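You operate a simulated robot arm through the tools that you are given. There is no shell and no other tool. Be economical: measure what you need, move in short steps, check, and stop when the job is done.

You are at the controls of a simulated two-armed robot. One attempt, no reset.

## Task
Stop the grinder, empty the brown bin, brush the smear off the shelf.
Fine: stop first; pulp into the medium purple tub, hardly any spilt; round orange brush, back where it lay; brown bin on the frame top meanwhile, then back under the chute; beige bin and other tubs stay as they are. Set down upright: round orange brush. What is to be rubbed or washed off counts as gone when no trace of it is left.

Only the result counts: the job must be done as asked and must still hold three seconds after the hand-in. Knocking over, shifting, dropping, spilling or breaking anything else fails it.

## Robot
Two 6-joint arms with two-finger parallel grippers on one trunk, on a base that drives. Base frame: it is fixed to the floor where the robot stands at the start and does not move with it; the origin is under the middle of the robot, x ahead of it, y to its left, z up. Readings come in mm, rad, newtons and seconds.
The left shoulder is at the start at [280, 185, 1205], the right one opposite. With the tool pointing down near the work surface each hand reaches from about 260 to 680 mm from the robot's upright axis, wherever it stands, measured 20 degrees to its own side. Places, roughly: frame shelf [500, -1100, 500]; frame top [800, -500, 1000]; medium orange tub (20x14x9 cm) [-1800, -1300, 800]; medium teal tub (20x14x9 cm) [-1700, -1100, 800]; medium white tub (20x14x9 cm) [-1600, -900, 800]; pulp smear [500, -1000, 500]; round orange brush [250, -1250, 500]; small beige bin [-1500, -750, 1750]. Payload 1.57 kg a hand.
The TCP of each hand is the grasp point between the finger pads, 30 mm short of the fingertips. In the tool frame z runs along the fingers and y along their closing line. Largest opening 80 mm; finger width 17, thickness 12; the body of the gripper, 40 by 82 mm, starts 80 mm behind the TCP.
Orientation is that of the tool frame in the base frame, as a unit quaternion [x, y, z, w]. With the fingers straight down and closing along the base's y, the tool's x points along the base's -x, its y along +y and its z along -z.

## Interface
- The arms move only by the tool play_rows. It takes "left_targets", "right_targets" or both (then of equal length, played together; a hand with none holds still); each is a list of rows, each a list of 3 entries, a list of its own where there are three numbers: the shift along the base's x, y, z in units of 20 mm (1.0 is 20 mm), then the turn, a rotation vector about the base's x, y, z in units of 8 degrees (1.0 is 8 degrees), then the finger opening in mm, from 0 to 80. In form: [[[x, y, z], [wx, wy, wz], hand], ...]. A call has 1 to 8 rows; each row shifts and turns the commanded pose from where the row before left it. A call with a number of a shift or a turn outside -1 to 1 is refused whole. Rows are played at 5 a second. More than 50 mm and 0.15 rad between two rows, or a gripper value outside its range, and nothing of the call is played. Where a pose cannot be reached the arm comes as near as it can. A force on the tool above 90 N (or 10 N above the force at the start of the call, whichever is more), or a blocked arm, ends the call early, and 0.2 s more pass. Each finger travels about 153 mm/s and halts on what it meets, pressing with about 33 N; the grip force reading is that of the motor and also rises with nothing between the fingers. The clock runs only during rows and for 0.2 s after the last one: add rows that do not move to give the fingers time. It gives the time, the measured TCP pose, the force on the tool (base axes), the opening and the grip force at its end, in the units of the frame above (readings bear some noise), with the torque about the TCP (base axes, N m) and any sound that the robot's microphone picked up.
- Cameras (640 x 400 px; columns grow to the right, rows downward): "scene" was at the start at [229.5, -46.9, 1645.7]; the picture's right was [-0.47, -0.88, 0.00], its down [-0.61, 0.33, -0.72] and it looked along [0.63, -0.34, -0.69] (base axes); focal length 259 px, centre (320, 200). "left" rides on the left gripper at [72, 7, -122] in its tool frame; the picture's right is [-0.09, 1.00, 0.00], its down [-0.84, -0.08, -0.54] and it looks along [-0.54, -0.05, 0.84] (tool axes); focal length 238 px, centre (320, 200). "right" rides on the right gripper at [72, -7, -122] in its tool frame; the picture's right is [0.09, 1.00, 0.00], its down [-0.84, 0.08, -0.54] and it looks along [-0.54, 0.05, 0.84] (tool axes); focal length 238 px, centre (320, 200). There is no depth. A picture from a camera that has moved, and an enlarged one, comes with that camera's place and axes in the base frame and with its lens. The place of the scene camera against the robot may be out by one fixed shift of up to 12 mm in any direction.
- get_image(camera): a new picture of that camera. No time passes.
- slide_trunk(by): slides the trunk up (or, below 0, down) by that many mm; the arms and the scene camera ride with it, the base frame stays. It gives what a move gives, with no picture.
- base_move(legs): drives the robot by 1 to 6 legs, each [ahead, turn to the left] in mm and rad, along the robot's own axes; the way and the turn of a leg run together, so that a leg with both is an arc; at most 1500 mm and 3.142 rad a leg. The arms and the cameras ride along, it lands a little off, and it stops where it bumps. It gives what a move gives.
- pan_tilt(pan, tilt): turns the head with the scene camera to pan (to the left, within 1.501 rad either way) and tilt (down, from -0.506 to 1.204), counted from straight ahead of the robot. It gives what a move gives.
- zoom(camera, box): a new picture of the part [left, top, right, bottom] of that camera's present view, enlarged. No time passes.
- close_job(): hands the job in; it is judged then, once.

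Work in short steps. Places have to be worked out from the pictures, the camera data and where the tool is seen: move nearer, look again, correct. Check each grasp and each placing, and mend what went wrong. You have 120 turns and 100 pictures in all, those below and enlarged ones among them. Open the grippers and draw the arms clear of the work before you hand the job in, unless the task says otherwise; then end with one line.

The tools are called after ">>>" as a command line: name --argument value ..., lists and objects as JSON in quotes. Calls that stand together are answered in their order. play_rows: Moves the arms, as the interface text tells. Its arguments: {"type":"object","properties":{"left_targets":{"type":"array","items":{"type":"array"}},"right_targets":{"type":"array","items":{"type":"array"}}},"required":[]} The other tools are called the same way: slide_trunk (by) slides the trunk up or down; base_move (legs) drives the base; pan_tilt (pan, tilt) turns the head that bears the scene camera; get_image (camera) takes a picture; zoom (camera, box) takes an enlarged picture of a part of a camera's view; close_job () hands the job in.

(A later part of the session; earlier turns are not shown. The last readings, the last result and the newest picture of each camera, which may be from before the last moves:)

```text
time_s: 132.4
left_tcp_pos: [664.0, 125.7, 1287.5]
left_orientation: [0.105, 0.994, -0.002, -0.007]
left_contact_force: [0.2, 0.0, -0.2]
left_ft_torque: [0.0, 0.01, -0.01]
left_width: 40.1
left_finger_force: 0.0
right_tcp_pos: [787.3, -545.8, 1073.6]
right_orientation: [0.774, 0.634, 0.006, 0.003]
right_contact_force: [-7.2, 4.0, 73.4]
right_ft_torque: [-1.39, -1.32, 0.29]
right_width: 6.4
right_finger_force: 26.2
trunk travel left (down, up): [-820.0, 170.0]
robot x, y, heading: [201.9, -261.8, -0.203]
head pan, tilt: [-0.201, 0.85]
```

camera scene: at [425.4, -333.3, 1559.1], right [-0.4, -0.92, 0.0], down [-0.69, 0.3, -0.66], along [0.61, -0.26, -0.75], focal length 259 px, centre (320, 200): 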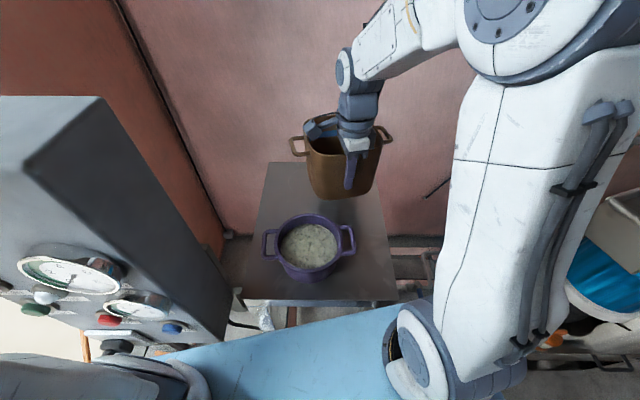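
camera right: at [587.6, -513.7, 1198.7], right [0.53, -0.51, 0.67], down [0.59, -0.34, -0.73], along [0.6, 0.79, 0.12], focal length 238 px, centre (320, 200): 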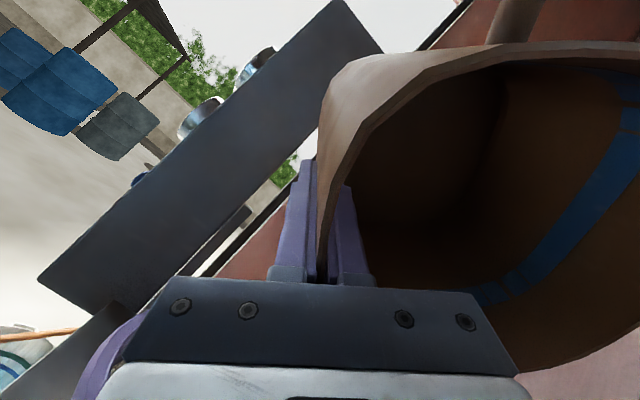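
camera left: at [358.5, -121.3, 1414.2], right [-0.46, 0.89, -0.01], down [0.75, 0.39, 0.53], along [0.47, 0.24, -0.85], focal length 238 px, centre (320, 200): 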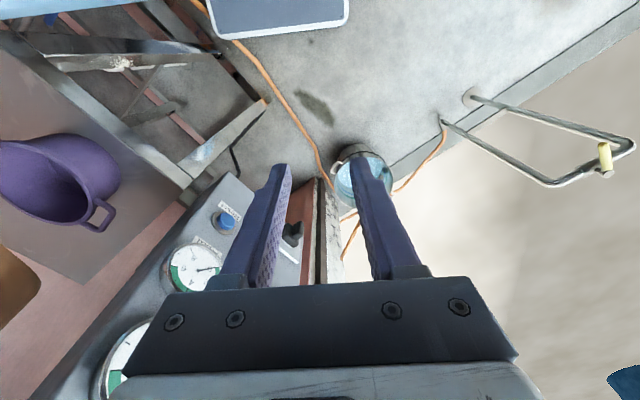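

The bin stands (contact near TCP 1083). I relieve the pressure and open to only 26 mm.

>>> play_rows --right_targets '[[[0, 0, 0.4], [0, 0, 0], 0], [[0, 0, 0], [0, 0, 0], 26], [[0, 0, 0], [0, 0, 0], 26], [[0, 0, 0], [0, 0, 0], 26]]'

>>> get_image --camera "right"

>>> get_image --camera "scene"

```text
time_s: 133.4
left_tcp_pos: [667.4, 124.4, 1285.5]
left_orientation: [0.105, 0.994, -0.002, -0.008]
left_contact_force: [-0.1, 0.1, 0.3]
left_ft_torque: [-0.06, 0.01, -0.02]
left_width: 39.9
left_finger_force: 0.1
right_tcp_pos: [785.4, -547.6, 1074.9]
right_orientation: [0.774, 0.633, 0.002, -0.003]
right_contact_force: [0.4, 3.5, 6.4]
right_ft_torque: [-0.37, 0.08, 0.01]
right_width: 26.1
right_finger_force: 0.1
trunk travel left (down, up): [-820.0, 170.0]
robot x, y, heading: [202.7, -260.4, -0.209]
head pan, tilt: [-0.201, 0.85]
```

```text
41 pictures are left
camera right: at [793.1, -475.2, 1195.5], right [0.99, -0.11, 0.0], down [-0.09, -0.84, 0.54], along [-0.06, -0.53, -0.84], focal length 238 px, centre (320, 200)
```

right: 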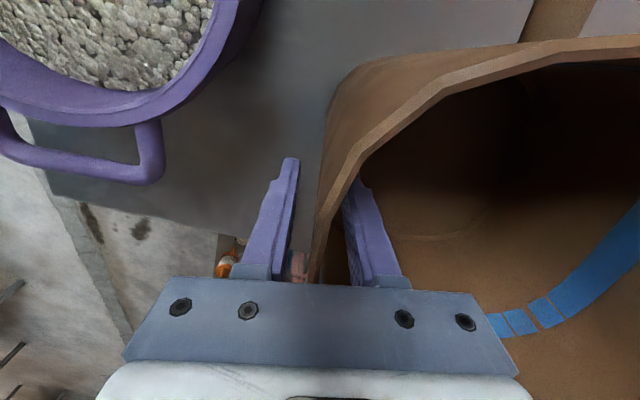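

```text
40 pictures are left
camera scene: at [425.2, -333.0, 1558.9], right [-0.4, -0.92, 0.0], down [-0.69, 0.3, -0.66], along [0.61, -0.26, -0.75], focal length 259 px, centre (320, 200)
```

scene: 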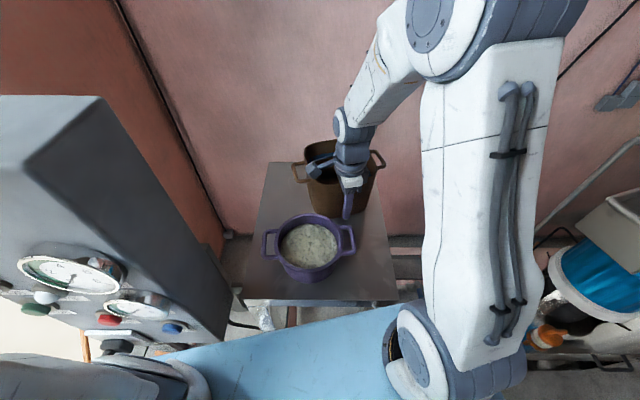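

Bin stands free on the frame top. I lift the hand straight up and back it out.

>>> play_rows --right_targets '[[[0, 0, 1], [0, 0, 0], 26], [[0, 0, 1], [0, 0, 0], 26], [[0, 0, 1], [0, 0, 0], 26], [[0, 0, 1], [0, 0, 0], 26], [[0, 0, 1], [0, 0, 0], 26], [[0, 0, 1], [0, 0, 0], 26], [[0, 0, 1], [0, 0, 0], 26], [[0, 0, 1], [0, 0, 0], 26]]'

>>> play_rows --right_targets '[[[-0.9, -0.4, 0.2], [0, 0, 0], 80], [[-0.9, -0.4, 0.2], [0, 0, 0], 80], [[-0.9, -0.4, 0.2], [0, 0, 0], 80], [[-0.9, -0.4, 0.2], [0, 0, 0], 80], [[-0.9, -0.4, 0], [0, 0, 0], 80], [[-0.9, -0.4, 0], [0, 0, 0], 80], [[-0.9, -0.4, 0], [0, 0, 0], 80], [[-0.9, -0.4, 0], [0, 0, 0], 80]]'

>>> get_image --camera "scene"

```text
time_s: 135.2
left_tcp_pos: [667.6, 123.6, 1286.2]
left_orientation: [0.105, 0.994, -0.001, -0.008]
left_contact_force: [0.1, 0.4, -0.4]
left_ft_torque: [0.0, -0.01, 0.03]
left_width: 40.1
left_finger_force: 0.1
right_tcp_pos: [784.7, -545.3, 1235.5]
right_orientation: [0.775, 0.632, 0.002, -0.002]
right_contact_force: [-0.1, 0.1, 0.2]
right_ft_torque: [-0.01, -0.03, 0.01]
right_width: 26.1
right_finger_force: 0.0
trunk travel left (down, up): [-820.0, 170.0]
robot x, y, heading: [195.9, -260.0, -0.21]
head pan, tilt: [-0.201, 0.85]
```

```text
time_s: 137.0
left_tcp_pos: [667.0, 124.6, 1285.8]
left_orientation: [0.105, 0.994, -0.001, -0.008]
left_contact_force: [-1.0, 0.3, 0.1]
left_ft_torque: [0.0, 0.01, 0.0]
left_width: 40.1
left_finger_force: 0.1
right_tcp_pos: [641.5, -608.4, 1250.7]
right_orientation: [0.774, 0.633, 0.004, -0.002]
right_contact_force: [-0.4, -0.4, -0.3]
right_ft_torque: [0.04, -0.02, 0.01]
right_width: 80.3
right_finger_force: 0.1
trunk travel left (down, up): [-820.0, 170.0]
robot x, y, heading: [197.4, -263.4, -0.212]
head pan, tilt: [-0.201, 0.85]
```

```text
39 pictures are left
camera scene: at [425.4, -333.3, 1559.1], right [-0.4, -0.92, 0.0], down [-0.69, 0.3, -0.66], along [0.61, -0.26, -0.75], focal length 259 px, centre (320, 200)
```

scene: 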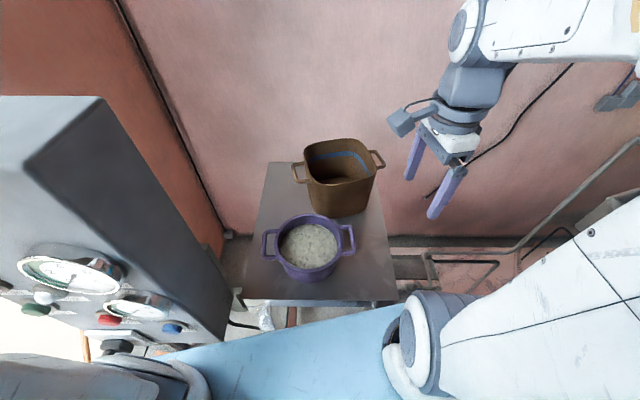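

Bin upright on the frame top beside the tub. Now I go back to the shelf for the brush.

>>> base_move --legs '[[-385, 0], [0, -1.53], [346, 0], [0, 1.315]]'

>>> slide_trunk --by -400

>>> slide_trunk --by -130

>>> get_image --camera "right"

>>> get_image --camera "scene"

```text
time_s: 148.4
left_tcp_pos: [301.2, -266.2, 1286.1]
left_orientation: [0.226, 0.974, 0.0, -0.008]
left_contact_force: [-0.6, 0.1, -0.7]
left_ft_torque: [-0.03, 0.01, -0.04]
left_width: 40.1
left_finger_force: 0.0
right_tcp_pos: [101.1, -972.0, 1252.0]
right_orientation: [0.846, 0.533, 0.003, -0.002]
right_contact_force: [-1.1, -0.2, 0.3]
right_ft_torque: [-0.03, 0.04, -0.04]
right_width: 80.0
right_finger_force: 0.0
trunk travel left (down, up): [-820.0, 170.0]
robot x, y, heading: [-244.3, -528.4, -0.444]
head pan, tilt: [-0.201, 0.85]
```

```text
time_s: 152.2
left_tcp_pos: [302.2, -267.4, 885.5]
left_orientation: [0.226, 0.974, 0.0, -0.008]
left_contact_force: [-0.7, -0.2, -1.4]
left_ft_torque: [0.0, 0.01, -0.03]
left_width: 40.0
left_finger_force: 0.1
right_tcp_pos: [102.3, -971.8, 851.2]
right_orientation: [0.846, 0.534, 0.003, -0.002]
right_contact_force: [-0.5, 0.3, 0.4]
right_ft_torque: [-0.01, -0.02, -0.03]
right_width: 80.0
right_finger_force: 0.1
trunk travel left (down, up): [-420.0, 570.0]
robot x, y, heading: [-248.9, -525.7, -0.446]
head pan, tilt: [-0.201, 0.85]
```

```text
time_s: 153.8
left_tcp_pos: [301.2, -266.7, 755.6]
left_orientation: [0.226, 0.974, -0.001, -0.008]
left_contact_force: [0.8, -0.1, -0.5]
left_ft_torque: [0.0, -0.01, -0.02]
left_width: 39.9
left_finger_force: 0.1
right_tcp_pos: [98.7, -971.8, 721.6]
right_orientation: [0.846, 0.534, 0.002, -0.002]
right_contact_force: [-0.4, 0.7, -0.4]
right_ft_torque: [-0.02, 0.0, 0.01]
right_width: 80.0
right_finger_force: 0.1
trunk travel left (down, up): [-290.0, 700.0]
robot x, y, heading: [-244.7, -528.5, -0.444]
head pan, tilt: [-0.201, 0.85]
```

```text
38 pictures are left
camera right: at [125.2, -905.2, 842.0], right [0.94, -0.35, 0.0], down [-0.29, -0.79, 0.54], along [-0.18, -0.5, -0.84], focal length 238 px, centre (320, 200)
```

right: 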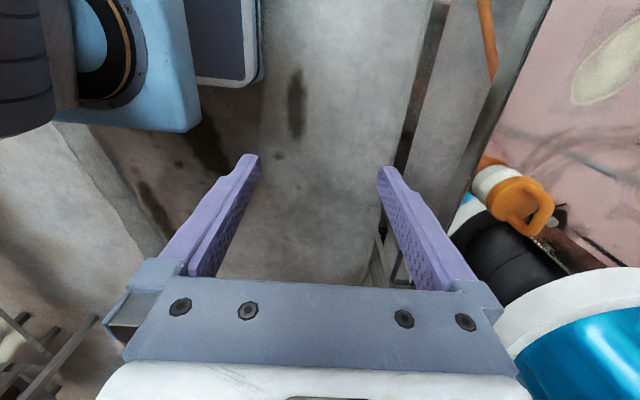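

```text
37 pictures are left
camera scene: at [-41.5, -652.7, 1029.1], right [-0.61, -0.8, 0.0], down [-0.6, 0.45, -0.66], along [0.53, -0.4, -0.75], focal length 259 px, centre (320, 200)
```

scene: 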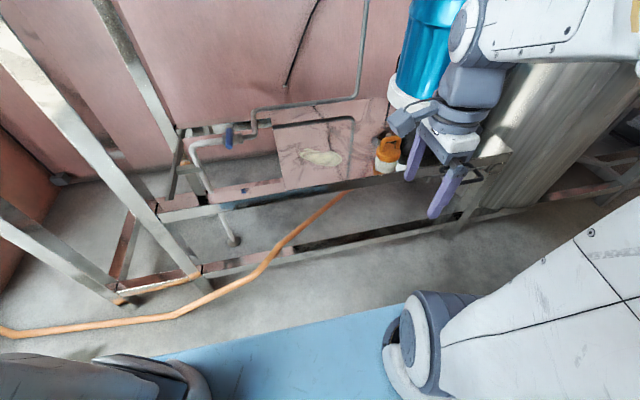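

>>> zoom --camera "scene" --box '[240, 80, 440, 220]'

>>> zoom --camera "right" --box '[420, 120, 620, 260]'

```text
2.86 times, centred on (340, 150) of scene
camera zoom: at [-41.5, -652.7, 1029.1], right [-0.61, -0.8, 0.0], down [-0.6, 0.45, -0.66], along [0.53, -0.4, -0.75], focal length 741 px, centre (263, 343)
```

zoom: 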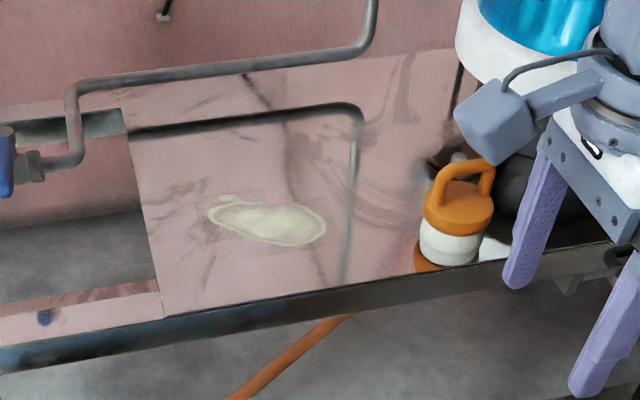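

```text
2.86 times, centred on (520, 190) of right
camera zoom: at [125.2, -905.2, 842.0], right [0.94, -0.35, 0.0], down [-0.29, -0.79, 0.54], along [-0.18, -0.5, -0.84], focal length 681 px, centre (-251, 229)
```

zoom: 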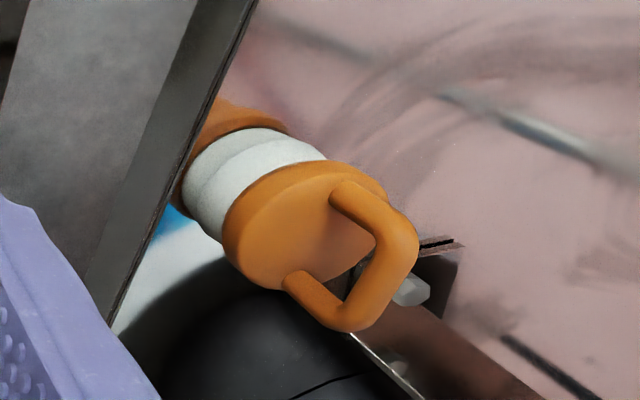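

Brush stands at about (316,-1161), loop handle top ≈ z 608; smear spans about (424,-1092)–(528,-1005). I drive forward so both are in reach.

>>> base_move --legs '[[285, 0]]'

>>> get_image --camera "right"

```text
time_s: 155.8
left_tcp_pos: [560.5, -395.7, 755.8]
left_orientation: [0.228, 0.974, 0.0, -0.008]
left_contact_force: [0.6, -1.0, -0.2]
left_ft_torque: [-0.01, 0.01, 0.03]
left_width: 39.8
left_finger_force: 0.1
right_tcp_pos: [356.6, -1099.0, 721.3]
right_orientation: [0.847, 0.532, 0.002, -0.002]
right_contact_force: [0.3, -0.1, -0.2]
right_ft_torque: [0.02, -0.02, 0.0]
right_width: 79.9
right_finger_force: 0.0
trunk travel left (down, up): [-290.0, 700.0]
robot x, y, heading: [13.4, -652.4, -0.456]
head pan, tilt: [-0.201, 0.85]
```

```text
34 pictures are left
camera right: at [381.4, -1032.8, 841.9], right [0.94, -0.35, 0.0], down [-0.3, -0.79, 0.54], along [-0.19, -0.5, -0.84], focal length 238 px, centre (320, 200)
```

right: 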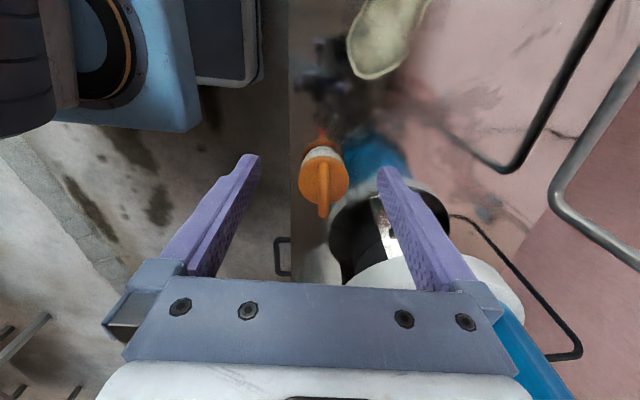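

The handle loop lies along the frame, so my closing direction fits. I move above the brush at about (331,-1176).

>>> play_rows --right_targets '[[[-0.32, -0.96, 0], [0, 0, 0], 80], [[-0.32, -0.96, 0], [0, 0, 0], 80], [[-0.32, -0.96, 0], [0, 0, 0], 80], [[-0.32, -0.96, 0], [0, 0, 0], 60], [[0, 0, -0.6], [0, 0, 0], 60], [[0, 0, -0.6], [0, 0, 0], 60]]'

>>> get_image --camera "right"

>>> zoom --camera "scene" --box '[300, 100, 540, 260]'

```text
time_s: 157.2
left_tcp_pos: [561.3, -395.7, 755.1]
left_orientation: [0.229, 0.973, -0.001, -0.008]
left_contact_force: [0.0, -0.6, -0.5]
left_ft_torque: [-0.02, 0.0, 0.01]
left_width: 40.2
left_finger_force: 0.0
right_tcp_pos: [330.4, -1176.5, 696.3]
right_orientation: [0.847, 0.532, 0.003, -0.002]
right_contact_force: [0.7, -0.1, -0.5]
right_ft_torque: [-0.01, 0.0, 0.0]
right_width: 60.0
right_finger_force: 0.0
trunk travel left (down, up): [-290.0, 700.0]
robot x, y, heading: [17.2, -658.1, -0.452]
head pan, tilt: [-0.201, 0.85]
```

```text
33 pictures are left
camera right: at [355.0, -1110.5, 817.3], right [0.94, -0.35, 0.0], down [-0.3, -0.79, 0.54], along [-0.19, -0.5, -0.84], focal length 238 px, centre (320, 200)
```

right: 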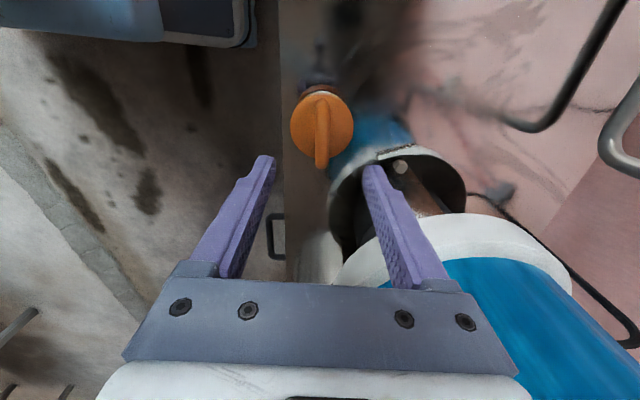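

```text
2.50 times, centred on (420, 180) of scene
camera zoom: at [216.1, -779.4, 1029.1], right [-0.61, -0.79, 0.0], down [-0.6, 0.46, -0.66], along [0.52, -0.4, -0.75], focal length 648 px, centre (70, 250)
```

zoom: 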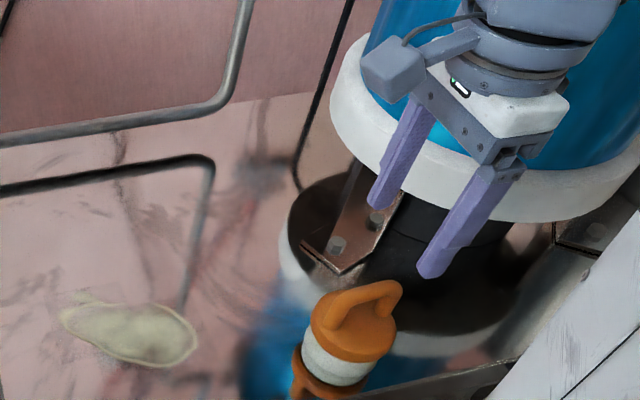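

The hand is within ~6 mm of straight above the brush. Small correction, opening to 40 mm, and lower over the handle loop.

>>> play_rows --right_targets '[[[-0.1, 0.3, -0.3], [0, 0, 0], 40], [[0, 0, -1], [0, 0, 0], 40], [[0, 0, -1], [0, 0, 0], 40], [[0, 0, -1], [0, 0, 0], 40]]'

>>> get_image --camera "right"

>>> zoom --camera "scene" --box '[340, 130, 500, 260]'

```text
time_s: 158.2
left_tcp_pos: [561.5, -396.4, 756.1]
left_orientation: [0.228, 0.974, 0.0, -0.008]
left_contact_force: [-0.9, 0.3, 1.0]
left_ft_torque: [0.0, 0.01, 0.02]
left_width: 39.8
left_finger_force: 0.1
right_tcp_pos: [327.4, -1170.5, 631.9]
right_orientation: [0.847, 0.531, 0.003, -0.001]
right_contact_force: [0.7, 0.2, -0.3]
right_ft_torque: [0.01, -0.01, -0.01]
right_width: 40.0
right_finger_force: 0.0
trunk travel left (down, up): [-290.0, 700.0]
robot x, y, heading: [12.8, -650.7, -0.456]
head pan, tilt: [-0.201, 0.85]
```

```text
31 pictures are left
camera right: at [353.2, -1104.6, 752.3], right [0.94, -0.35, 0.0], down [-0.3, -0.79, 0.54], along [-0.19, -0.5, -0.84], focal length 238 px, centre (320, 200)
```

right: 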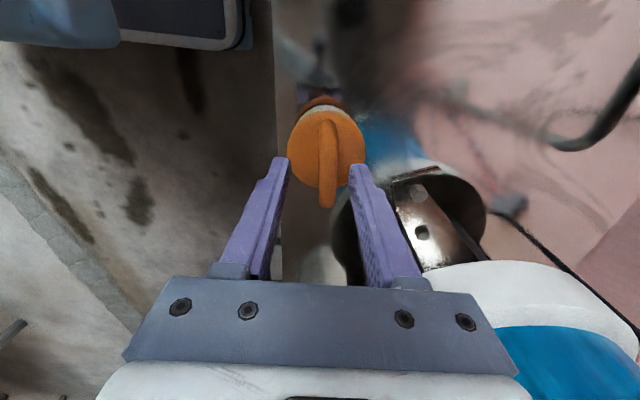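

```text
3.08 times, centred on (420, 195) of scene
camera zoom: at [216.1, -779.4, 1029.1], right [-0.61, -0.79, 0.0], down [-0.6, 0.46, -0.66], along [0.52, -0.4, -0.75], focal length 798 px, centre (12, 215)
```

zoom: 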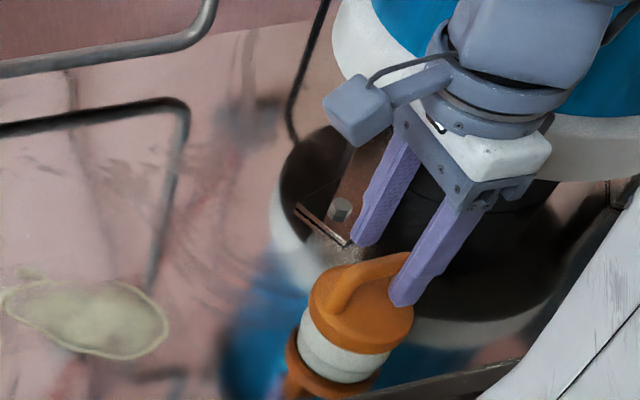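

Centred over the loop bar within ~5 mm. Nudge, lower 25 mm, and close.

>>> play_rows --right_targets '[[[0.2, -0.07, -0.6], [0, 0, 0], 40], [[0, 0, -0.65], [0, 0, 0], 40], [[0, 0, 0], [0, 0, 0], 0], [[0, 0, 0], [0, 0, 0], 0], [[0, 0, 0], [0, 0, 0], 0]]'

>>> get_image --camera "right"

```text
time_s: 159.4
left_tcp_pos: [562.3, -395.5, 756.5]
left_orientation: [0.229, 0.973, -0.001, -0.009]
left_contact_force: [0.0, 0.1, 0.0]
left_ft_torque: [-0.01, 0.0, 0.02]
left_width: 40.2
left_finger_force: 0.0
right_tcp_pos: [333.2, -1172.9, 605.6]
right_orientation: [0.847, 0.531, 0.002, -0.002]
right_contact_force: [-0.5, 0.3, 0.1]
right_ft_torque: [-0.01, -0.01, 0.02]
right_width: 13.1
right_finger_force: 30.1
trunk travel left (down, up): [-290.0, 700.0]
robot x, y, heading: [12.6, -657.0, -0.457]
head pan, tilt: [-0.201, 0.85]
```

```text
29 pictures are left
camera right: at [357.7, -1105.1, 726.6], right [0.94, -0.35, 0.0], down [-0.3, -0.79, 0.54], along [-0.19, -0.5, -0.84], focal length 238 px, centre (320, 200)
```

right: 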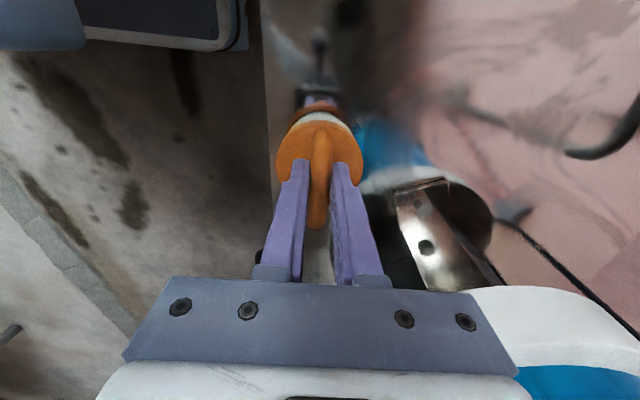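

Brush gripped (13 mm bar), home TCP = (333,-1173,605.6). I lift 40 mm and carry it to the start of the smear.

>>> play_rows --right_targets '[[[0, 0, 1], [0, 0, 0], 0], [[0, 0, 1], [0, 0, 0], 0], [[0.53, 0.96, 0], [0, 0, 0], 0], [[0.53, 0.96, 0], [0, 0, 0], 0], [[0.53, 0.96, 0], [0, 0, 0], 0], [[0.53, 0.96, 0], [0, 0, 0], 0], [[0.53, 0.96, 0], [0, 0, 0], 0], [[0.53, 0.96, 0], [0, 0, 0], 0]]'

>>> zoom --camera "scene" --box '[280, 120, 480, 260]'

```text
time_s: 161.2
left_tcp_pos: [562.1, -395.2, 754.7]
left_orientation: [0.228, 0.974, 0.0, -0.008]
left_contact_force: [1.1, -0.3, -0.4]
left_ft_torque: [0.0, 0.0, -0.03]
left_width: 39.6
left_finger_force: 0.1
right_tcp_pos: [398.4, -1056.2, 645.2]
right_orientation: [0.847, 0.531, 0.003, -0.001]
right_contact_force: [-0.5, -0.1, -0.9]
right_ft_torque: [0.0, -0.01, -0.01]
right_width: 13.1
right_finger_force: 30.0
trunk travel left (down, up): [-290.0, 700.0]
robot x, y, heading: [11.4, -652.9, -0.455]
head pan, tilt: [-0.201, 0.85]
```

```text
2.86 times, centred on (380, 190) of scene
camera zoom: at [216.1, -779.5, 1029.1], right [-0.61, -0.79, 0.0], down [-0.6, 0.46, -0.66], along [0.52, -0.4, -0.75], focal length 741 px, centre (149, 229)
```

zoom: 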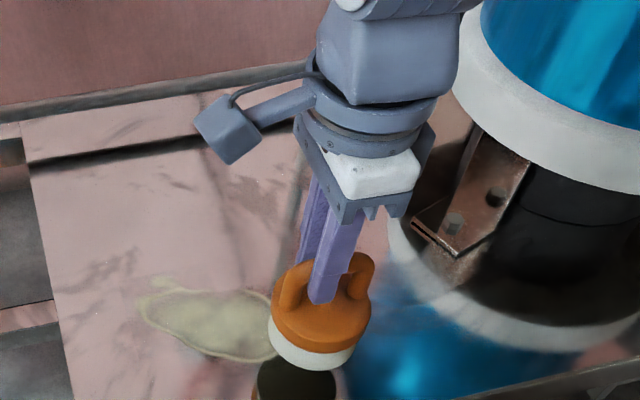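

The smear spans roughly v 850–945, u -765…-640 in frame axes. I go to the first line and lower the brush onto the shelf.

>>> play_rows --right_targets '[[[1, -0.5, 0], [0, 0, 0], 0], [[0.3, -0.15, -0.5], [0, 0, 0], 0], [[0, 0, -1], [0, 0, 0], 0], [[0, 0, -0.6], [0, 0, 0], 0]]'

>>> play_rows --right_targets '[[[0.43, 0.863, 0], [0, 0, 0], 0], [[0.43, 0.863, 0], [0, 0, 0], 0], [[0.43, 0.863, 0], [0, 0, 0], 0], [[0.43, 0.863, 0], [0, 0, 0], 0], [[0.43, 0.863, 0], [0, 0, 0], 0], [[0.43, 0.863, 0], [0, 0, 0], 0], [[0.43, 0.863, 0], [0, 0, 0], 0], [[1, -0.5, 0], [0, 0, 0], 0]]'

>>> play_rows --right_targets '[[[-0.43, -0.863, 0], [0, 0, 0], 0], [[-0.43, -0.863, 0], [0, 0, 0], 0], [[-0.43, -0.863, 0], [0, 0, 0], 0], [[-0.43, -0.863, 0], [0, 0, 0], 0], [[-0.43, -0.863, 0], [0, 0, 0], 0], [[-0.43, -0.863, 0], [0, 0, 0], 0], [[-0.43, -0.863, 0], [0, 0, 0], 0], [[1, -0.5, 0], [0, 0, 0], 0]]'

>>> zoom --camera "scene" --box '[280, 120, 480, 260]'

```text
time_s: 162.2
left_tcp_pos: [561.4, -394.6, 755.7]
left_orientation: [0.229, 0.973, -0.001, -0.008]
left_contact_force: [-0.3, 0.3, -0.9]
left_ft_torque: [-0.01, -0.02, -0.02]
left_width: 40.1
left_finger_force: 0.1
right_tcp_pos: [425.2, -1069.0, 604.7]
right_orientation: [0.847, 0.531, 0.004, 0.0]
right_contact_force: [0.5, 1.7, 18.5]
right_ft_torque: [-0.09, 0.1, 0.0]
right_width: 13.5
right_finger_force: 29.6
trunk travel left (down, up): [-290.0, 700.0]
robot x, y, heading: [12.7, -653.8, -0.454]
head pan, tilt: [-0.201, 0.85]
```

```text
time_s: 164.0
left_tcp_pos: [561.6, -395.7, 755.1]
left_orientation: [0.228, 0.974, 0.0, -0.008]
left_contact_force: [-0.3, 0.2, 0.8]
left_ft_torque: [0.0, 0.0, 0.0]
left_width: 39.8
left_finger_force: 0.2
right_tcp_pos: [503.5, -957.6, 604.4]
right_orientation: [0.847, 0.531, 0.003, -0.002]
right_contact_force: [-0.2, 1.2, -0.7]
right_ft_torque: [0.01, -0.02, 0.0]
right_width: 13.2
right_finger_force: 29.9
trunk travel left (down, up): [-290.0, 700.0]
robot x, y, heading: [16.1, -652.3, -0.454]
head pan, tilt: [-0.201, 0.85]
```

```text
time_s: 165.8
left_tcp_pos: [560.4, -395.1, 754.8]
left_orientation: [0.229, 0.973, -0.001, -0.008]
left_contact_force: [-0.5, -0.6, -0.2]
left_ft_torque: [0.0, -0.01, -0.01]
left_width: 39.8
left_finger_force: 0.0
right_tcp_pos: [460.1, -1091.6, 605.3]
right_orientation: [0.847, 0.532, 0.004, -0.002]
right_contact_force: [-0.2, -0.2, -0.9]
right_ft_torque: [0.0, -0.02, 0.03]
right_width: 13.2
right_finger_force: 29.9
trunk travel left (down, up): [-290.0, 700.0]
robot x, y, heading: [15.1, -654.0, -0.457]
head pan, tilt: [-0.201, 0.85]
```

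```text
2.86 times, centred on (380, 190) of scene
camera zoom: at [216.0, -779.5, 1029.1], right [-0.61, -0.79, 0.0], down [-0.6, 0.46, -0.66], along [0.52, -0.4, -0.75], focal length 741 px, centre (149, 229)
```

zoom: 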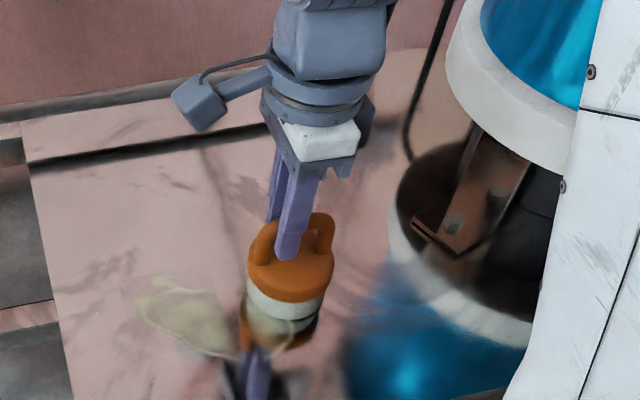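

The end is fading but contact had gone light. I press ~5 mm deeper and continue the lines.

>>> play_rows --right_targets '[[[0.43, 0.863, -0.25], [0, 0, 0], 0], [[0.43, 0.863, 0], [0, 0, 0], 0], [[0.43, 0.863, 0], [0, 0, 0], 0], [[0.43, 0.863, 0], [0, 0, 0], 0], [[0.43, 0.863, 0], [0, 0, 0], 0], [[0.43, 0.863, 0], [0, 0, 0], 0], [[0.43, 0.863, 0], [0, 0, 0], 0], [[1, -0.5, 0], [0, 0, 0], 0]]'

>>> play_rows --right_targets '[[[-0.43, -0.863, 0], [0, 0, 0], 0], [[-0.43, -0.863, 0], [0, 0, 0], 0], [[-0.43, -0.863, 0], [0, 0, 0], 0], [[-0.43, -0.863, 0], [0, 0, 0], 0], [[-0.43, -0.863, 0], [0, 0, 0], 0], [[-0.43, -0.863, 0], [0, 0, 0], 0], [[-0.43, -0.863, 0], [0, 0, 0], 0], [[0, 0, 0], [0, 0, 0], 0]]'

>>> zoom --camera "scene" --box '[280, 120, 480, 260]'

```text
time_s: 167.6
left_tcp_pos: [560.3, -395.1, 755.6]
left_orientation: [0.228, 0.974, -0.001, -0.009]
left_contact_force: [-0.1, -0.2, -0.3]
left_ft_torque: [0.01, 0.01, 0.01]
left_width: 40.1
left_finger_force: 0.1
right_tcp_pos: [541.7, -978.3, 598.7]
right_orientation: [0.847, 0.531, 0.003, -0.004]
right_contact_force: [-3.2, 4.6, 15.5]
right_ft_torque: [0.56, 0.18, 0.08]
right_width: 13.5
right_finger_force: 29.8
trunk travel left (down, up): [-290.0, 700.0]
robot x, y, heading: [9.4, -653.6, -0.455]
head pan, tilt: [-0.201, 0.85]
```

```text
time_s: 169.4
left_tcp_pos: [561.7, -396.1, 755.5]
left_orientation: [0.228, 0.974, -0.001, -0.009]
left_contact_force: [-0.9, -0.7, 0.1]
left_ft_torque: [-0.01, 0.04, 0.01]
left_width: 39.9
left_finger_force: 0.1
right_tcp_pos: [481.1, -1100.0, 599.6]
right_orientation: [0.847, 0.531, 0.003, -0.002]
right_contact_force: [1.0, 0.1, -1.0]
right_ft_torque: [0.01, 0.0, -0.03]
right_width: 13.4
right_finger_force: 29.9
trunk travel left (down, up): [-290.0, 700.0]
robot x, y, heading: [15.8, -653.5, -0.463]
head pan, tilt: [-0.201, 0.85]
```

```text
2.86 times, centred on (380, 190) of scene
camera zoom: at [216.1, -779.5, 1029.1], right [-0.61, -0.79, 0.0], down [-0.6, 0.46, -0.66], along [0.52, -0.4, -0.75], focal length 741 px, centre (149, 229)
```

zoom: 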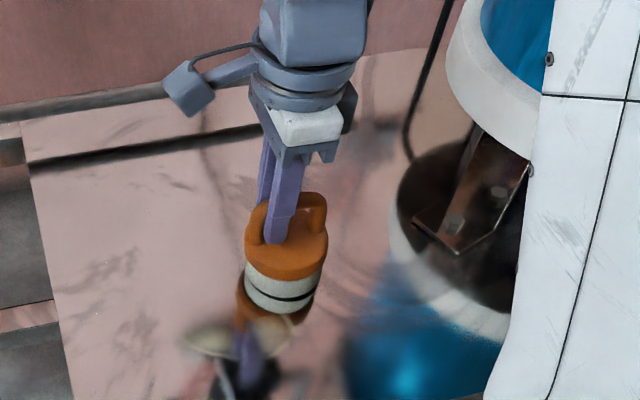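

Far part is gone; a strip at v≈850–885 remains. I go to it pressing a bit deeper and read the force.

>>> play_rows --right_targets '[[[-1, 0.5, 0], [0, 0, 0], 0], [[-1, 0.5, 0], [0, 0, 0], 0], [[0, 0, -0.3], [0, 0, 0], 0], [[0, 0, 0], [0, 0, 0], 0]]'

>>> play_rows --right_targets '[[[0.43, 0.863, -0.1], [0, 0, 0], 0], [[0.43, 0.863, 0], [0, 0, 0], 0], [[0.43, 0.863, 0], [0, 0, 0], 0], [[0.43, 0.863, 0], [0, 0, 0], 0]]'

```text
time_s: 170.4
left_tcp_pos: [561.4, -395.4, 756.5]
left_orientation: [0.229, 0.973, -0.001, -0.008]
left_contact_force: [-0.9, 0.6, 0.0]
left_ft_torque: [-0.03, -0.01, 0.0]
left_width: 39.7
left_finger_force: 0.0
right_tcp_pos: [443.7, -1081.7, 593.7]
right_orientation: [0.847, 0.531, 0.005, 0.001]
right_contact_force: [3.1, -8.0, 30.9]
right_ft_torque: [-0.11, -0.29, -0.07]
right_width: 13.5
right_finger_force: 30.5
trunk travel left (down, up): [-290.0, 700.0]
robot x, y, heading: [12.4, -654.0, -0.46]
head pan, tilt: [-0.201, 0.85]
```

```text
time_s: 171.4
left_tcp_pos: [560.7, -394.3, 755.3]
left_orientation: [0.228, 0.974, -0.001, -0.008]
left_contact_force: [-0.8, 0.4, -0.7]
left_ft_torque: [0.0, -0.02, 0.04]
left_width: 40.2
left_finger_force: 0.0
right_tcp_pos: [474.6, -1007.8, 587.2]
right_orientation: [0.847, 0.532, 0.001, -0.004]
right_contact_force: [-0.3, -0.4, -0.7]
right_ft_torque: [0.02, -0.01, 0.01]
right_width: 13.7
right_finger_force: 30.0
trunk travel left (down, up): [-290.0, 700.0]
robot x, y, heading: [13.9, -656.1, -0.454]
head pan, tilt: [-0.201, 0.85]
```

Contact vanished again while sliding; I look at how the brush sits in the fingers.

>>> zoom --camera "scene" --box '[260, 140, 420, 260]'

>>> get_image --camera "right"

```text
3.33 times, centred on (340, 200) of scene
camera zoom: at [216.1, -779.5, 1028.6], right [-0.61, -0.79, 0.0], down [-0.6, 0.46, -0.66], along [0.52, -0.4, -0.75], focal length 864 px, centre (253, 200)
```

zoom: 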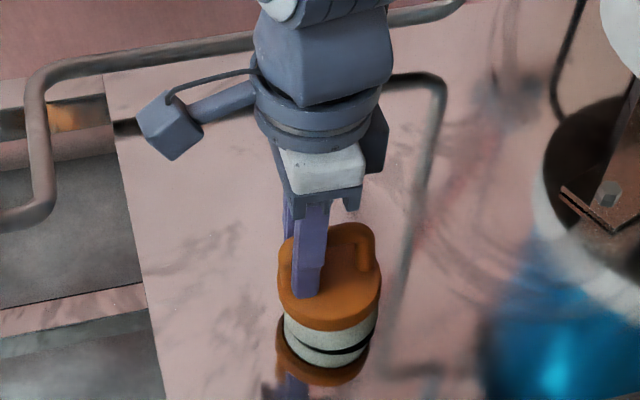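

```text
24 pictures are left
camera right: at [500.7, -942.2, 709.5], right [0.94, -0.35, 0.0], down [-0.29, -0.79, 0.54], along [-0.19, -0.5, -0.84], focal length 238 px, centre (320, 200)
```

right: 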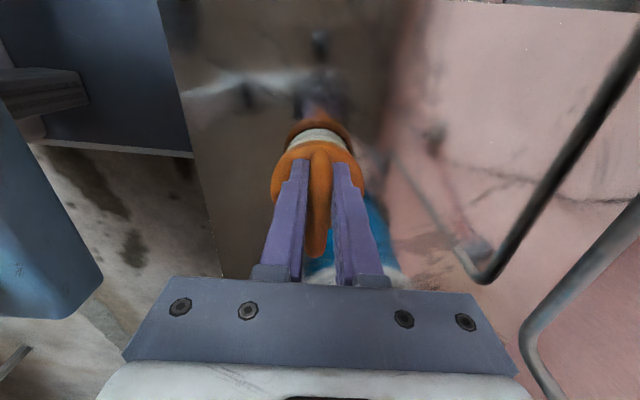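

The brush shifted along its bar; the smear seems gone or under the brush. I lift it and move aside towards the left to see.

>>> play_rows --right_targets '[[[0, 0, 1], [0, 0, 0], 0], [[0, 0, 1], [0, 0, 0], 0], [[0.4, 0.8, 1], [0, 0, 0], 0], [[0.4, 0.8, 0], [0, 0, 0], 0], [[0.4, 0.8, 0], [0, 0, 0], 0], [[0.4, 0.8, 0], [0, 0, 0], 0]]'

>>> zoom --camera "scene" --box '[260, 130, 460, 270]'

>>> zoom --camera "right" --box '[200, 0, 520, 200]'

```text
time_s: 172.8
left_tcp_pos: [560.6, -395.4, 756.1]
left_orientation: [0.229, 0.973, 0.0, -0.009]
left_contact_force: [0.4, 0.1, 0.1]
left_ft_torque: [0.03, -0.04, 0.0]
left_width: 39.9
left_finger_force: 0.0
right_tcp_pos: [507.6, -947.3, 651.2]
right_orientation: [0.847, 0.531, 0.003, -0.002]
right_contact_force: [-0.2, -0.3, -0.4]
right_ft_torque: [0.02, -0.01, 0.0]
right_width: 13.5
right_finger_force: 30.5
trunk travel left (down, up): [-290.0, 700.0]
robot x, y, heading: [12.7, -651.8, -0.451]
head pan, tilt: [-0.201, 0.85]
```

```text
2.86 times, centred on (360, 200) of scene
camera zoom: at [216.0, -779.6, 1029.1], right [-0.61, -0.79, 0.0], down [-0.6, 0.46, -0.66], along [0.52, -0.4, -0.75], focal length 741 px, centre (206, 200)
```

zoom: 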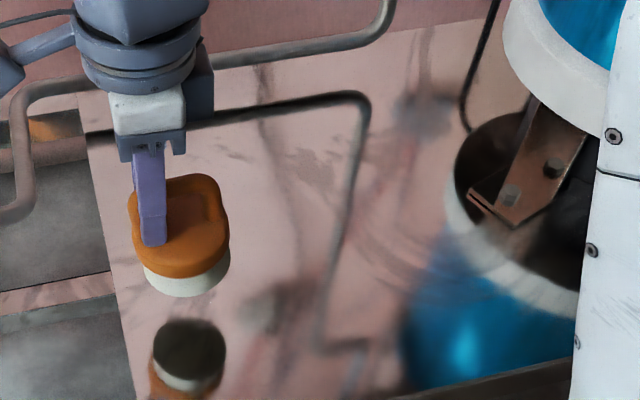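

```text
2.00 times, centred on (360, 100) of right
camera zoom: at [533.9, -879.6, 772.1], right [0.94, -0.35, 0.0], down [-0.3, -0.79, 0.54], along [-0.19, -0.5, -0.84], focal length 477 px, centre (240, 400)
```

zoom: 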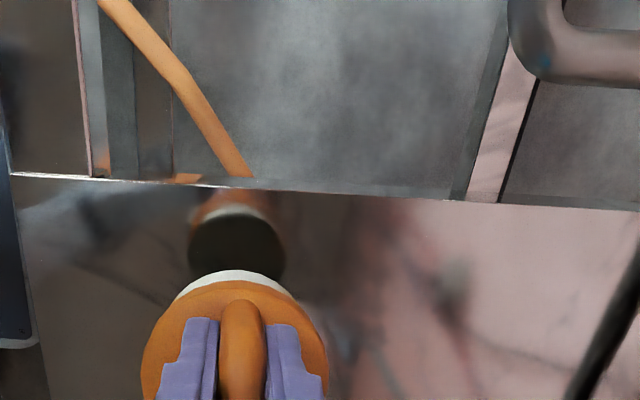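

It looks clean, but reflections blur the near-right strip. I make extra passes there, across the frame direction so the brush doesn't slip along its bar.

>>> play_rows --right_targets '[[[-0.17, -0.9, 0], [0, 0, 0], 0], [[-0.17, -0.9, -0.5], [0, 0, 0], 0], [[-0.17, -0.9, -0.5], [0, 0, 0], 0], [[-0.17, -0.9, -0.8], [0, 0, 0], 0], [[0, 0, -0.8], [0, 0, 0], 0], [[0, 0, 0], [0, 0, 0], 0]]'

>>> play_rows --right_targets '[[[0, 0, -0.25], [0, 0, 0], 0], [[-0.9, 0.45, 0], [0, 0, 0], 0], [[-0.9, 0.45, 0], [0, 0, 0], 0], [[-0.9, 0.45, 0], [0, 0, 0], 0]]'

```text
time_s: 174.2
left_tcp_pos: [562.1, -394.6, 755.7]
left_orientation: [0.228, 0.974, -0.001, -0.008]
left_contact_force: [0.1, 0.0, -0.6]
left_ft_torque: [-0.02, 0.0, -0.02]
left_width: 39.9
left_finger_force: 0.1
right_tcp_pos: [495.8, -1019.1, 599.2]
right_orientation: [0.847, 0.531, 0.002, -0.002]
right_contact_force: [-0.6, -1.1, -0.1]
right_ft_torque: [0.02, -0.03, 0.0]
right_width: 13.5
right_finger_force: 29.9
trunk travel left (down, up): [-290.0, 700.0]
robot x, y, heading: [11.8, -651.2, -0.458]
head pan, tilt: [-0.201, 0.85]
```

```text
time_s: 175.2
left_tcp_pos: [562.4, -396.3, 757.0]
left_orientation: [0.229, 0.973, -0.001, -0.008]
left_contact_force: [-0.9, -0.1, -0.8]
left_ft_torque: [-0.03, 0.02, -0.02]
left_width: 40.1
left_finger_force: 0.0
right_tcp_pos: [439.4, -989.6, 593.9]
right_orientation: [0.847, 0.531, 0.003, -0.003]
right_contact_force: [0.5, 0.0, -1.2]
right_ft_torque: [0.02, -0.01, 0.0]
right_width: 13.3
right_finger_force: 29.9
trunk travel left (down, up): [-290.0, 700.0]
robot x, y, heading: [16.3, -650.5, -0.456]
head pan, tilt: [-0.201, 0.85]
```

No contact yet at 594; I lower 8 mm and read the force.

>>> play_rows --right_targets '[[[0.4, -0.2, -0.2], [0, 0, 0], 0], [[0, 0, -0.2], [0, 0, 0], 0], [[0, 0, 0], [0, 0, 0], 0]]'

```text
time_s: 176.0
left_tcp_pos: [561.1, -395.3, 756.2]
left_orientation: [0.229, 0.973, -0.001, -0.008]
left_contact_force: [0.2, 0.3, -0.5]
left_ft_torque: [0.03, -0.02, 0.0]
left_width: 40.1
left_finger_force: 0.1
right_tcp_pos: [446.7, -994.9, 587.4]
right_orientation: [0.847, 0.532, 0.004, -0.001]
right_contact_force: [-3.8, 0.4, 28.5]
right_ft_torque: [0.29, 0.27, 0.03]
right_width: 13.6
right_finger_force: 30.4
trunk travel left (down, up): [-290.0, 700.0]
robot x, y, heading: [11.2, -651.9, -0.454]
head pan, tilt: [-0.201, 0.85]
```

Good contact (28 N). Scrub across in lines stepping to the right.

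>>> play_rows --right_targets '[[[0.9, -0.45, 0], [0, 0, 0], 0], [[0.9, -0.45, 0], [0, 0, 0], 0], [[0.9, -0.45, 0], [0, 0, 0], 0], [[-0.49, -0.98, 0], [0, 0, 0], 0], [[-0.9, 0.45, 0], [0, 0, 0], 0], [[-0.9, 0.45, 0], [0, 0, 0], 0], [[-0.9, 0.45, 0], [0, 0, 0], 0], [[-0.49, -0.98, -0.15], [0, 0, 0], 0]]'

>>> play_rows --right_targets '[[[0.9, -0.45, -0.1], [0, 0, 0], 0], [[0.9, -0.45, 0], [0, 0, 0], 0], [[0.9, -0.45, 0], [0, 0, 0], 0], [[-0.49, -0.98, 0], [0, 0, 0], 0], [[-0.9, 0.45, 0], [0, 0, 0], 0], [[-0.9, 0.45, 0], [0, 0, 0], 0], [[-0.9, 0.45, 0], [0, 0, 0], 0], [[0, 0, 0], [0, 0, 0], 0]]'

>>> play_rows --right_targets '[[[0, 0, 1], [0, 0, 0], 0], [[0, 0, 1], [0, 0, 0], 0], [[-0.4, -0.8, 1], [0, 0, 0], 0], [[-0.4, -0.8, 1], [0, 0, 0], 0], [[-0.4, -0.8, 1], [0, 0, 0], 0]]'

>>> zoom --camera "scene" --box '[240, 120, 440, 260]'

```text
time_s: 177.8
left_tcp_pos: [560.3, -393.7, 756.4]
left_orientation: [0.227, 0.974, -0.002, -0.008]
left_contact_force: [0.3, -0.2, 0.8]
left_ft_torque: [0.0, 0.03, -0.01]
left_width: 40.1
left_finger_force: 0.2
right_tcp_pos: [431.2, -1033.1, 586.6]
right_orientation: [0.847, 0.531, 0.005, 0.001]
right_contact_force: [8.6, 21.5, 62.6]
right_ft_torque: [0.54, 0.07, -0.07]
right_width: 13.6
right_finger_force: 29.8
trunk travel left (down, up): [-290.0, 700.0]
robot x, y, heading: [14.5, -654.9, -0.451]
head pan, tilt: [-0.201, 0.85]
```

```text
time_s: 178.1
left_tcp_pos: [561.4, -394.8, 756.2]
left_orientation: [0.228, 0.974, -0.001, -0.007]
left_contact_force: [0.0, -0.5, 0.1]
left_ft_torque: [0.02, 0.02, 0.02]
left_width: 40.1
left_finger_force: 0.0
right_tcp_pos: [435.5, -1037.9, 586.0]
right_orientation: [0.847, 0.531, 0.003, 0.0]
right_contact_force: [-9.1, 4.5, 54.0]
right_ft_torque: [-0.36, 0.37, -0.16]
right_width: 13.7
right_finger_force: 30.3
trunk travel left (down, up): [-290.0, 700.0]
robot x, y, heading: [10.2, -655.1, -0.458]
head pan, tilt: [-0.201, 0.85]
stopped in row 1 (right hand): the force on the tool passed its limit at 100 N (the readings are from after the stop); the commanded pose is now the measured one
```

```text
time_s: 179.3
left_tcp_pos: [561.2, -396.0, 754.9]
left_orientation: [0.228, 0.974, -0.001, -0.008]
left_contact_force: [0.3, -0.2, 0.6]
left_ft_torque: [-0.03, 0.01, 0.01]
left_width: 39.8
left_finger_force: 0.0
right_tcp_pos: [409.6, -1084.8, 682.0]
right_orientation: [0.847, 0.532, 0.001, -0.004]
right_contact_force: [0.7, -0.1, -1.1]
right_ft_torque: [0.06, 0.0, 0.0]
right_width: 13.7
right_finger_force: 29.8
trunk travel left (down, up): [-290.0, 700.0]
robot x, y, heading: [12.8, -656.1, -0.458]
head pan, tilt: [-0.201, 0.85]
```

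```text
2.86 times, centred on (340, 190) of scene
camera zoom: at [216.1, -779.3, 1029.0], right [-0.61, -0.79, 0.0], down [-0.6, 0.46, -0.66], along [0.52, -0.4, -0.75], focal length 741 px, centre (263, 229)
```

zoom: 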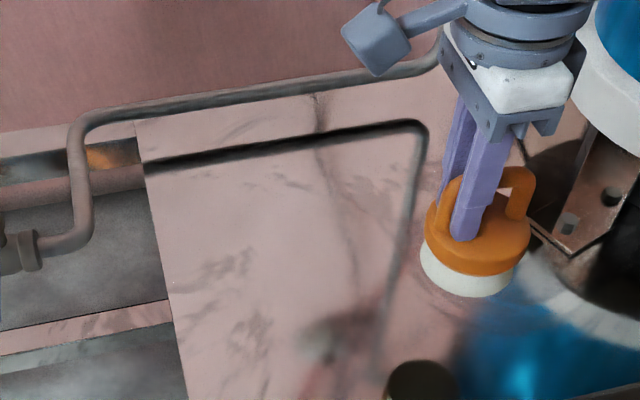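

No pale patch left; I enlarge one faint grey spot to make sure it's a reflection.

>>> zoom --camera "scene" --box '[310, 200, 400, 260]'

```text
6.67 times, centred on (355, 230) of scene
camera zoom: at [216.1, -779.3, 1029.0], right [-0.61, -0.79, 0.0], down [-0.6, 0.46, -0.66], along [0.52, -0.4, -0.75], focal length 1729 px, centre (87, 0)
```

zoom: 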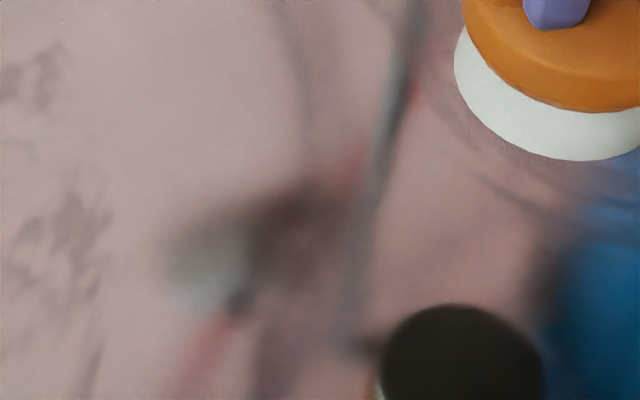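

That is just the blurred reflection of the wall socket; the smear is gone. I check how the brush sits in the fingers before putting it back.

>>> get_image --camera "right"

```text
19 pictures are left
camera right: at [434.4, -1017.6, 803.1], right [0.94, -0.35, -0.01], down [-0.29, -0.79, 0.54], along [-0.19, -0.5, -0.84], focal length 238 px, centre (320, 200)
```

right: 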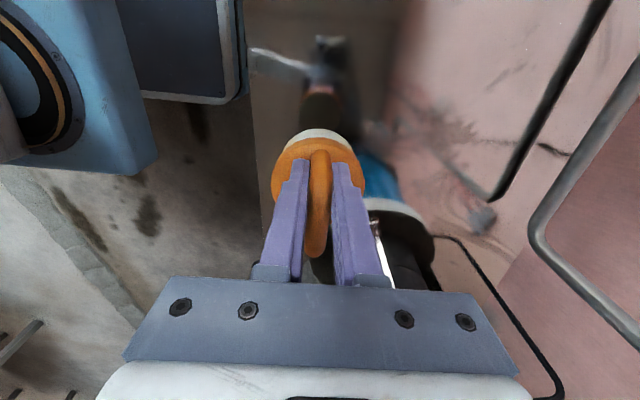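

Brush sits ~9 mm further right and ~18 mm higher in the grip, so I aim for TCP (337,-1165) and contact near z 588.

>>> play_rows --right_targets '[[[-0.73, -0.8, 0], [0, 0, 0], 0], [[-0.73, -0.8, 0], [0, 0, 0], 0], [[-0.73, -0.8, 0], [0, 0, 0], 0], [[-0.73, -0.8, 0], [0, 0, 0], 0], [[-0.73, -0.8, 0], [0, 0, 0], 0], [[0, 0, -1], [0, 0, 0], 0], [[0, 0, -1], [0, 0, 0], 0], [[0, 0, -1], [0, 0, 0], 0]]'

>>> play_rows --right_targets '[[[0, 0, -0.7], [0, 0, 0], 0], [[0, 0, -0.6], [0, 0, 0], 0], [[0, 0, -0.2], [0, 0, 0], 0]]'

>>> zoom --camera "scene" --box '[300, 120, 500, 260]'

```text
time_s: 181.1
left_tcp_pos: [560.7, -394.8, 756.1]
left_orientation: [0.228, 0.974, -0.001, -0.008]
left_contact_force: [-1.0, -0.3, 0.2]
left_ft_torque: [0.0, -0.03, 0.02]
left_width: 40.0
left_finger_force: 0.0
right_tcp_pos: [338.8, -1165.5, 622.6]
right_orientation: [0.847, 0.532, 0.001, -0.003]
right_contact_force: [-0.1, -0.3, -1.4]
right_ft_torque: [0.01, -0.01, -0.03]
right_width: 13.3
right_finger_force: 30.3
trunk travel left (down, up): [-290.0, 700.0]
robot x, y, heading: [15.8, -649.6, -0.458]
head pan, tilt: [-0.201, 0.85]
```

```text
time_s: 181.9
left_tcp_pos: [561.8, -394.9, 755.3]
left_orientation: [0.228, 0.974, 0.0, -0.009]
left_contact_force: [0.3, -0.4, -0.4]
left_ft_torque: [0.04, -0.02, 0.02]
left_width: 40.1
left_finger_force: 0.1
right_tcp_pos: [337.9, -1165.2, 594.1]
right_orientation: [0.847, 0.532, 0.001, -0.005]
right_contact_force: [0.0, 0.2, -1.7]
right_ft_torque: [0.01, -0.02, 0.01]
right_width: 13.8
right_finger_force: 30.3
trunk travel left (down, up): [-290.0, 700.0]
robot x, y, heading: [17.9, -654.4, -0.454]
head pan, tilt: [-0.201, 0.85]
```

```text
2.86 times, centred on (400, 190) of scene
camera zoom: at [216.0, -779.3, 1029.1], right [-0.61, -0.79, 0.0], down [-0.6, 0.46, -0.66], along [0.52, -0.4, -0.75], focal length 741 px, centre (91, 229)
```

zoom: 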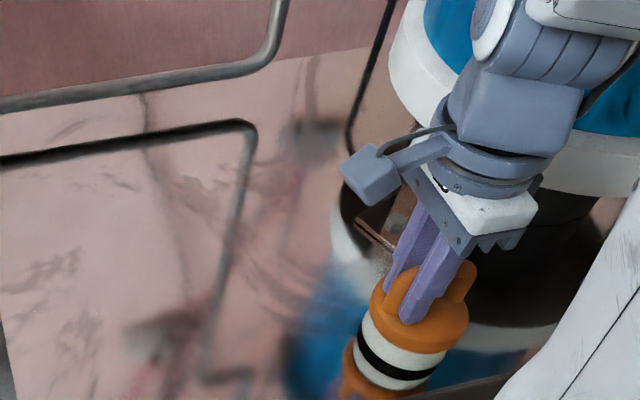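

Only a few mm above the shelf, and within ~3 mm of its old place. Lower on and release.

>>> play_rows --right_targets '[[[0, 0, -0.2], [0, 0, 0], 0], [[0, 0, -0.15], [0, 0, 0], 0], [[0, 0, 0], [0, 0, 0], 0]]'

```text
time_s: 182.7
left_tcp_pos: [560.3, -395.6, 754.7]
left_orientation: [0.228, 0.974, 0.0, -0.008]
left_contact_force: [-0.1, -0.4, -0.2]
left_ft_torque: [0.02, -0.02, 0.0]
left_width: 39.9
left_finger_force: 0.0
right_tcp_pos: [337.8, -1165.4, 586.8]
right_orientation: [0.846, 0.533, 0.001, -0.005]
right_contact_force: [1.1, -0.6, -2.2]
right_ft_torque: [-0.03, 0.01, -0.04]
right_width: 13.6
right_finger_force: 30.2
trunk travel left (down, up): [-290.0, 700.0]
robot x, y, heading: [10.8, -654.0, -0.456]
head pan, tilt: [-0.201, 0.85]
```

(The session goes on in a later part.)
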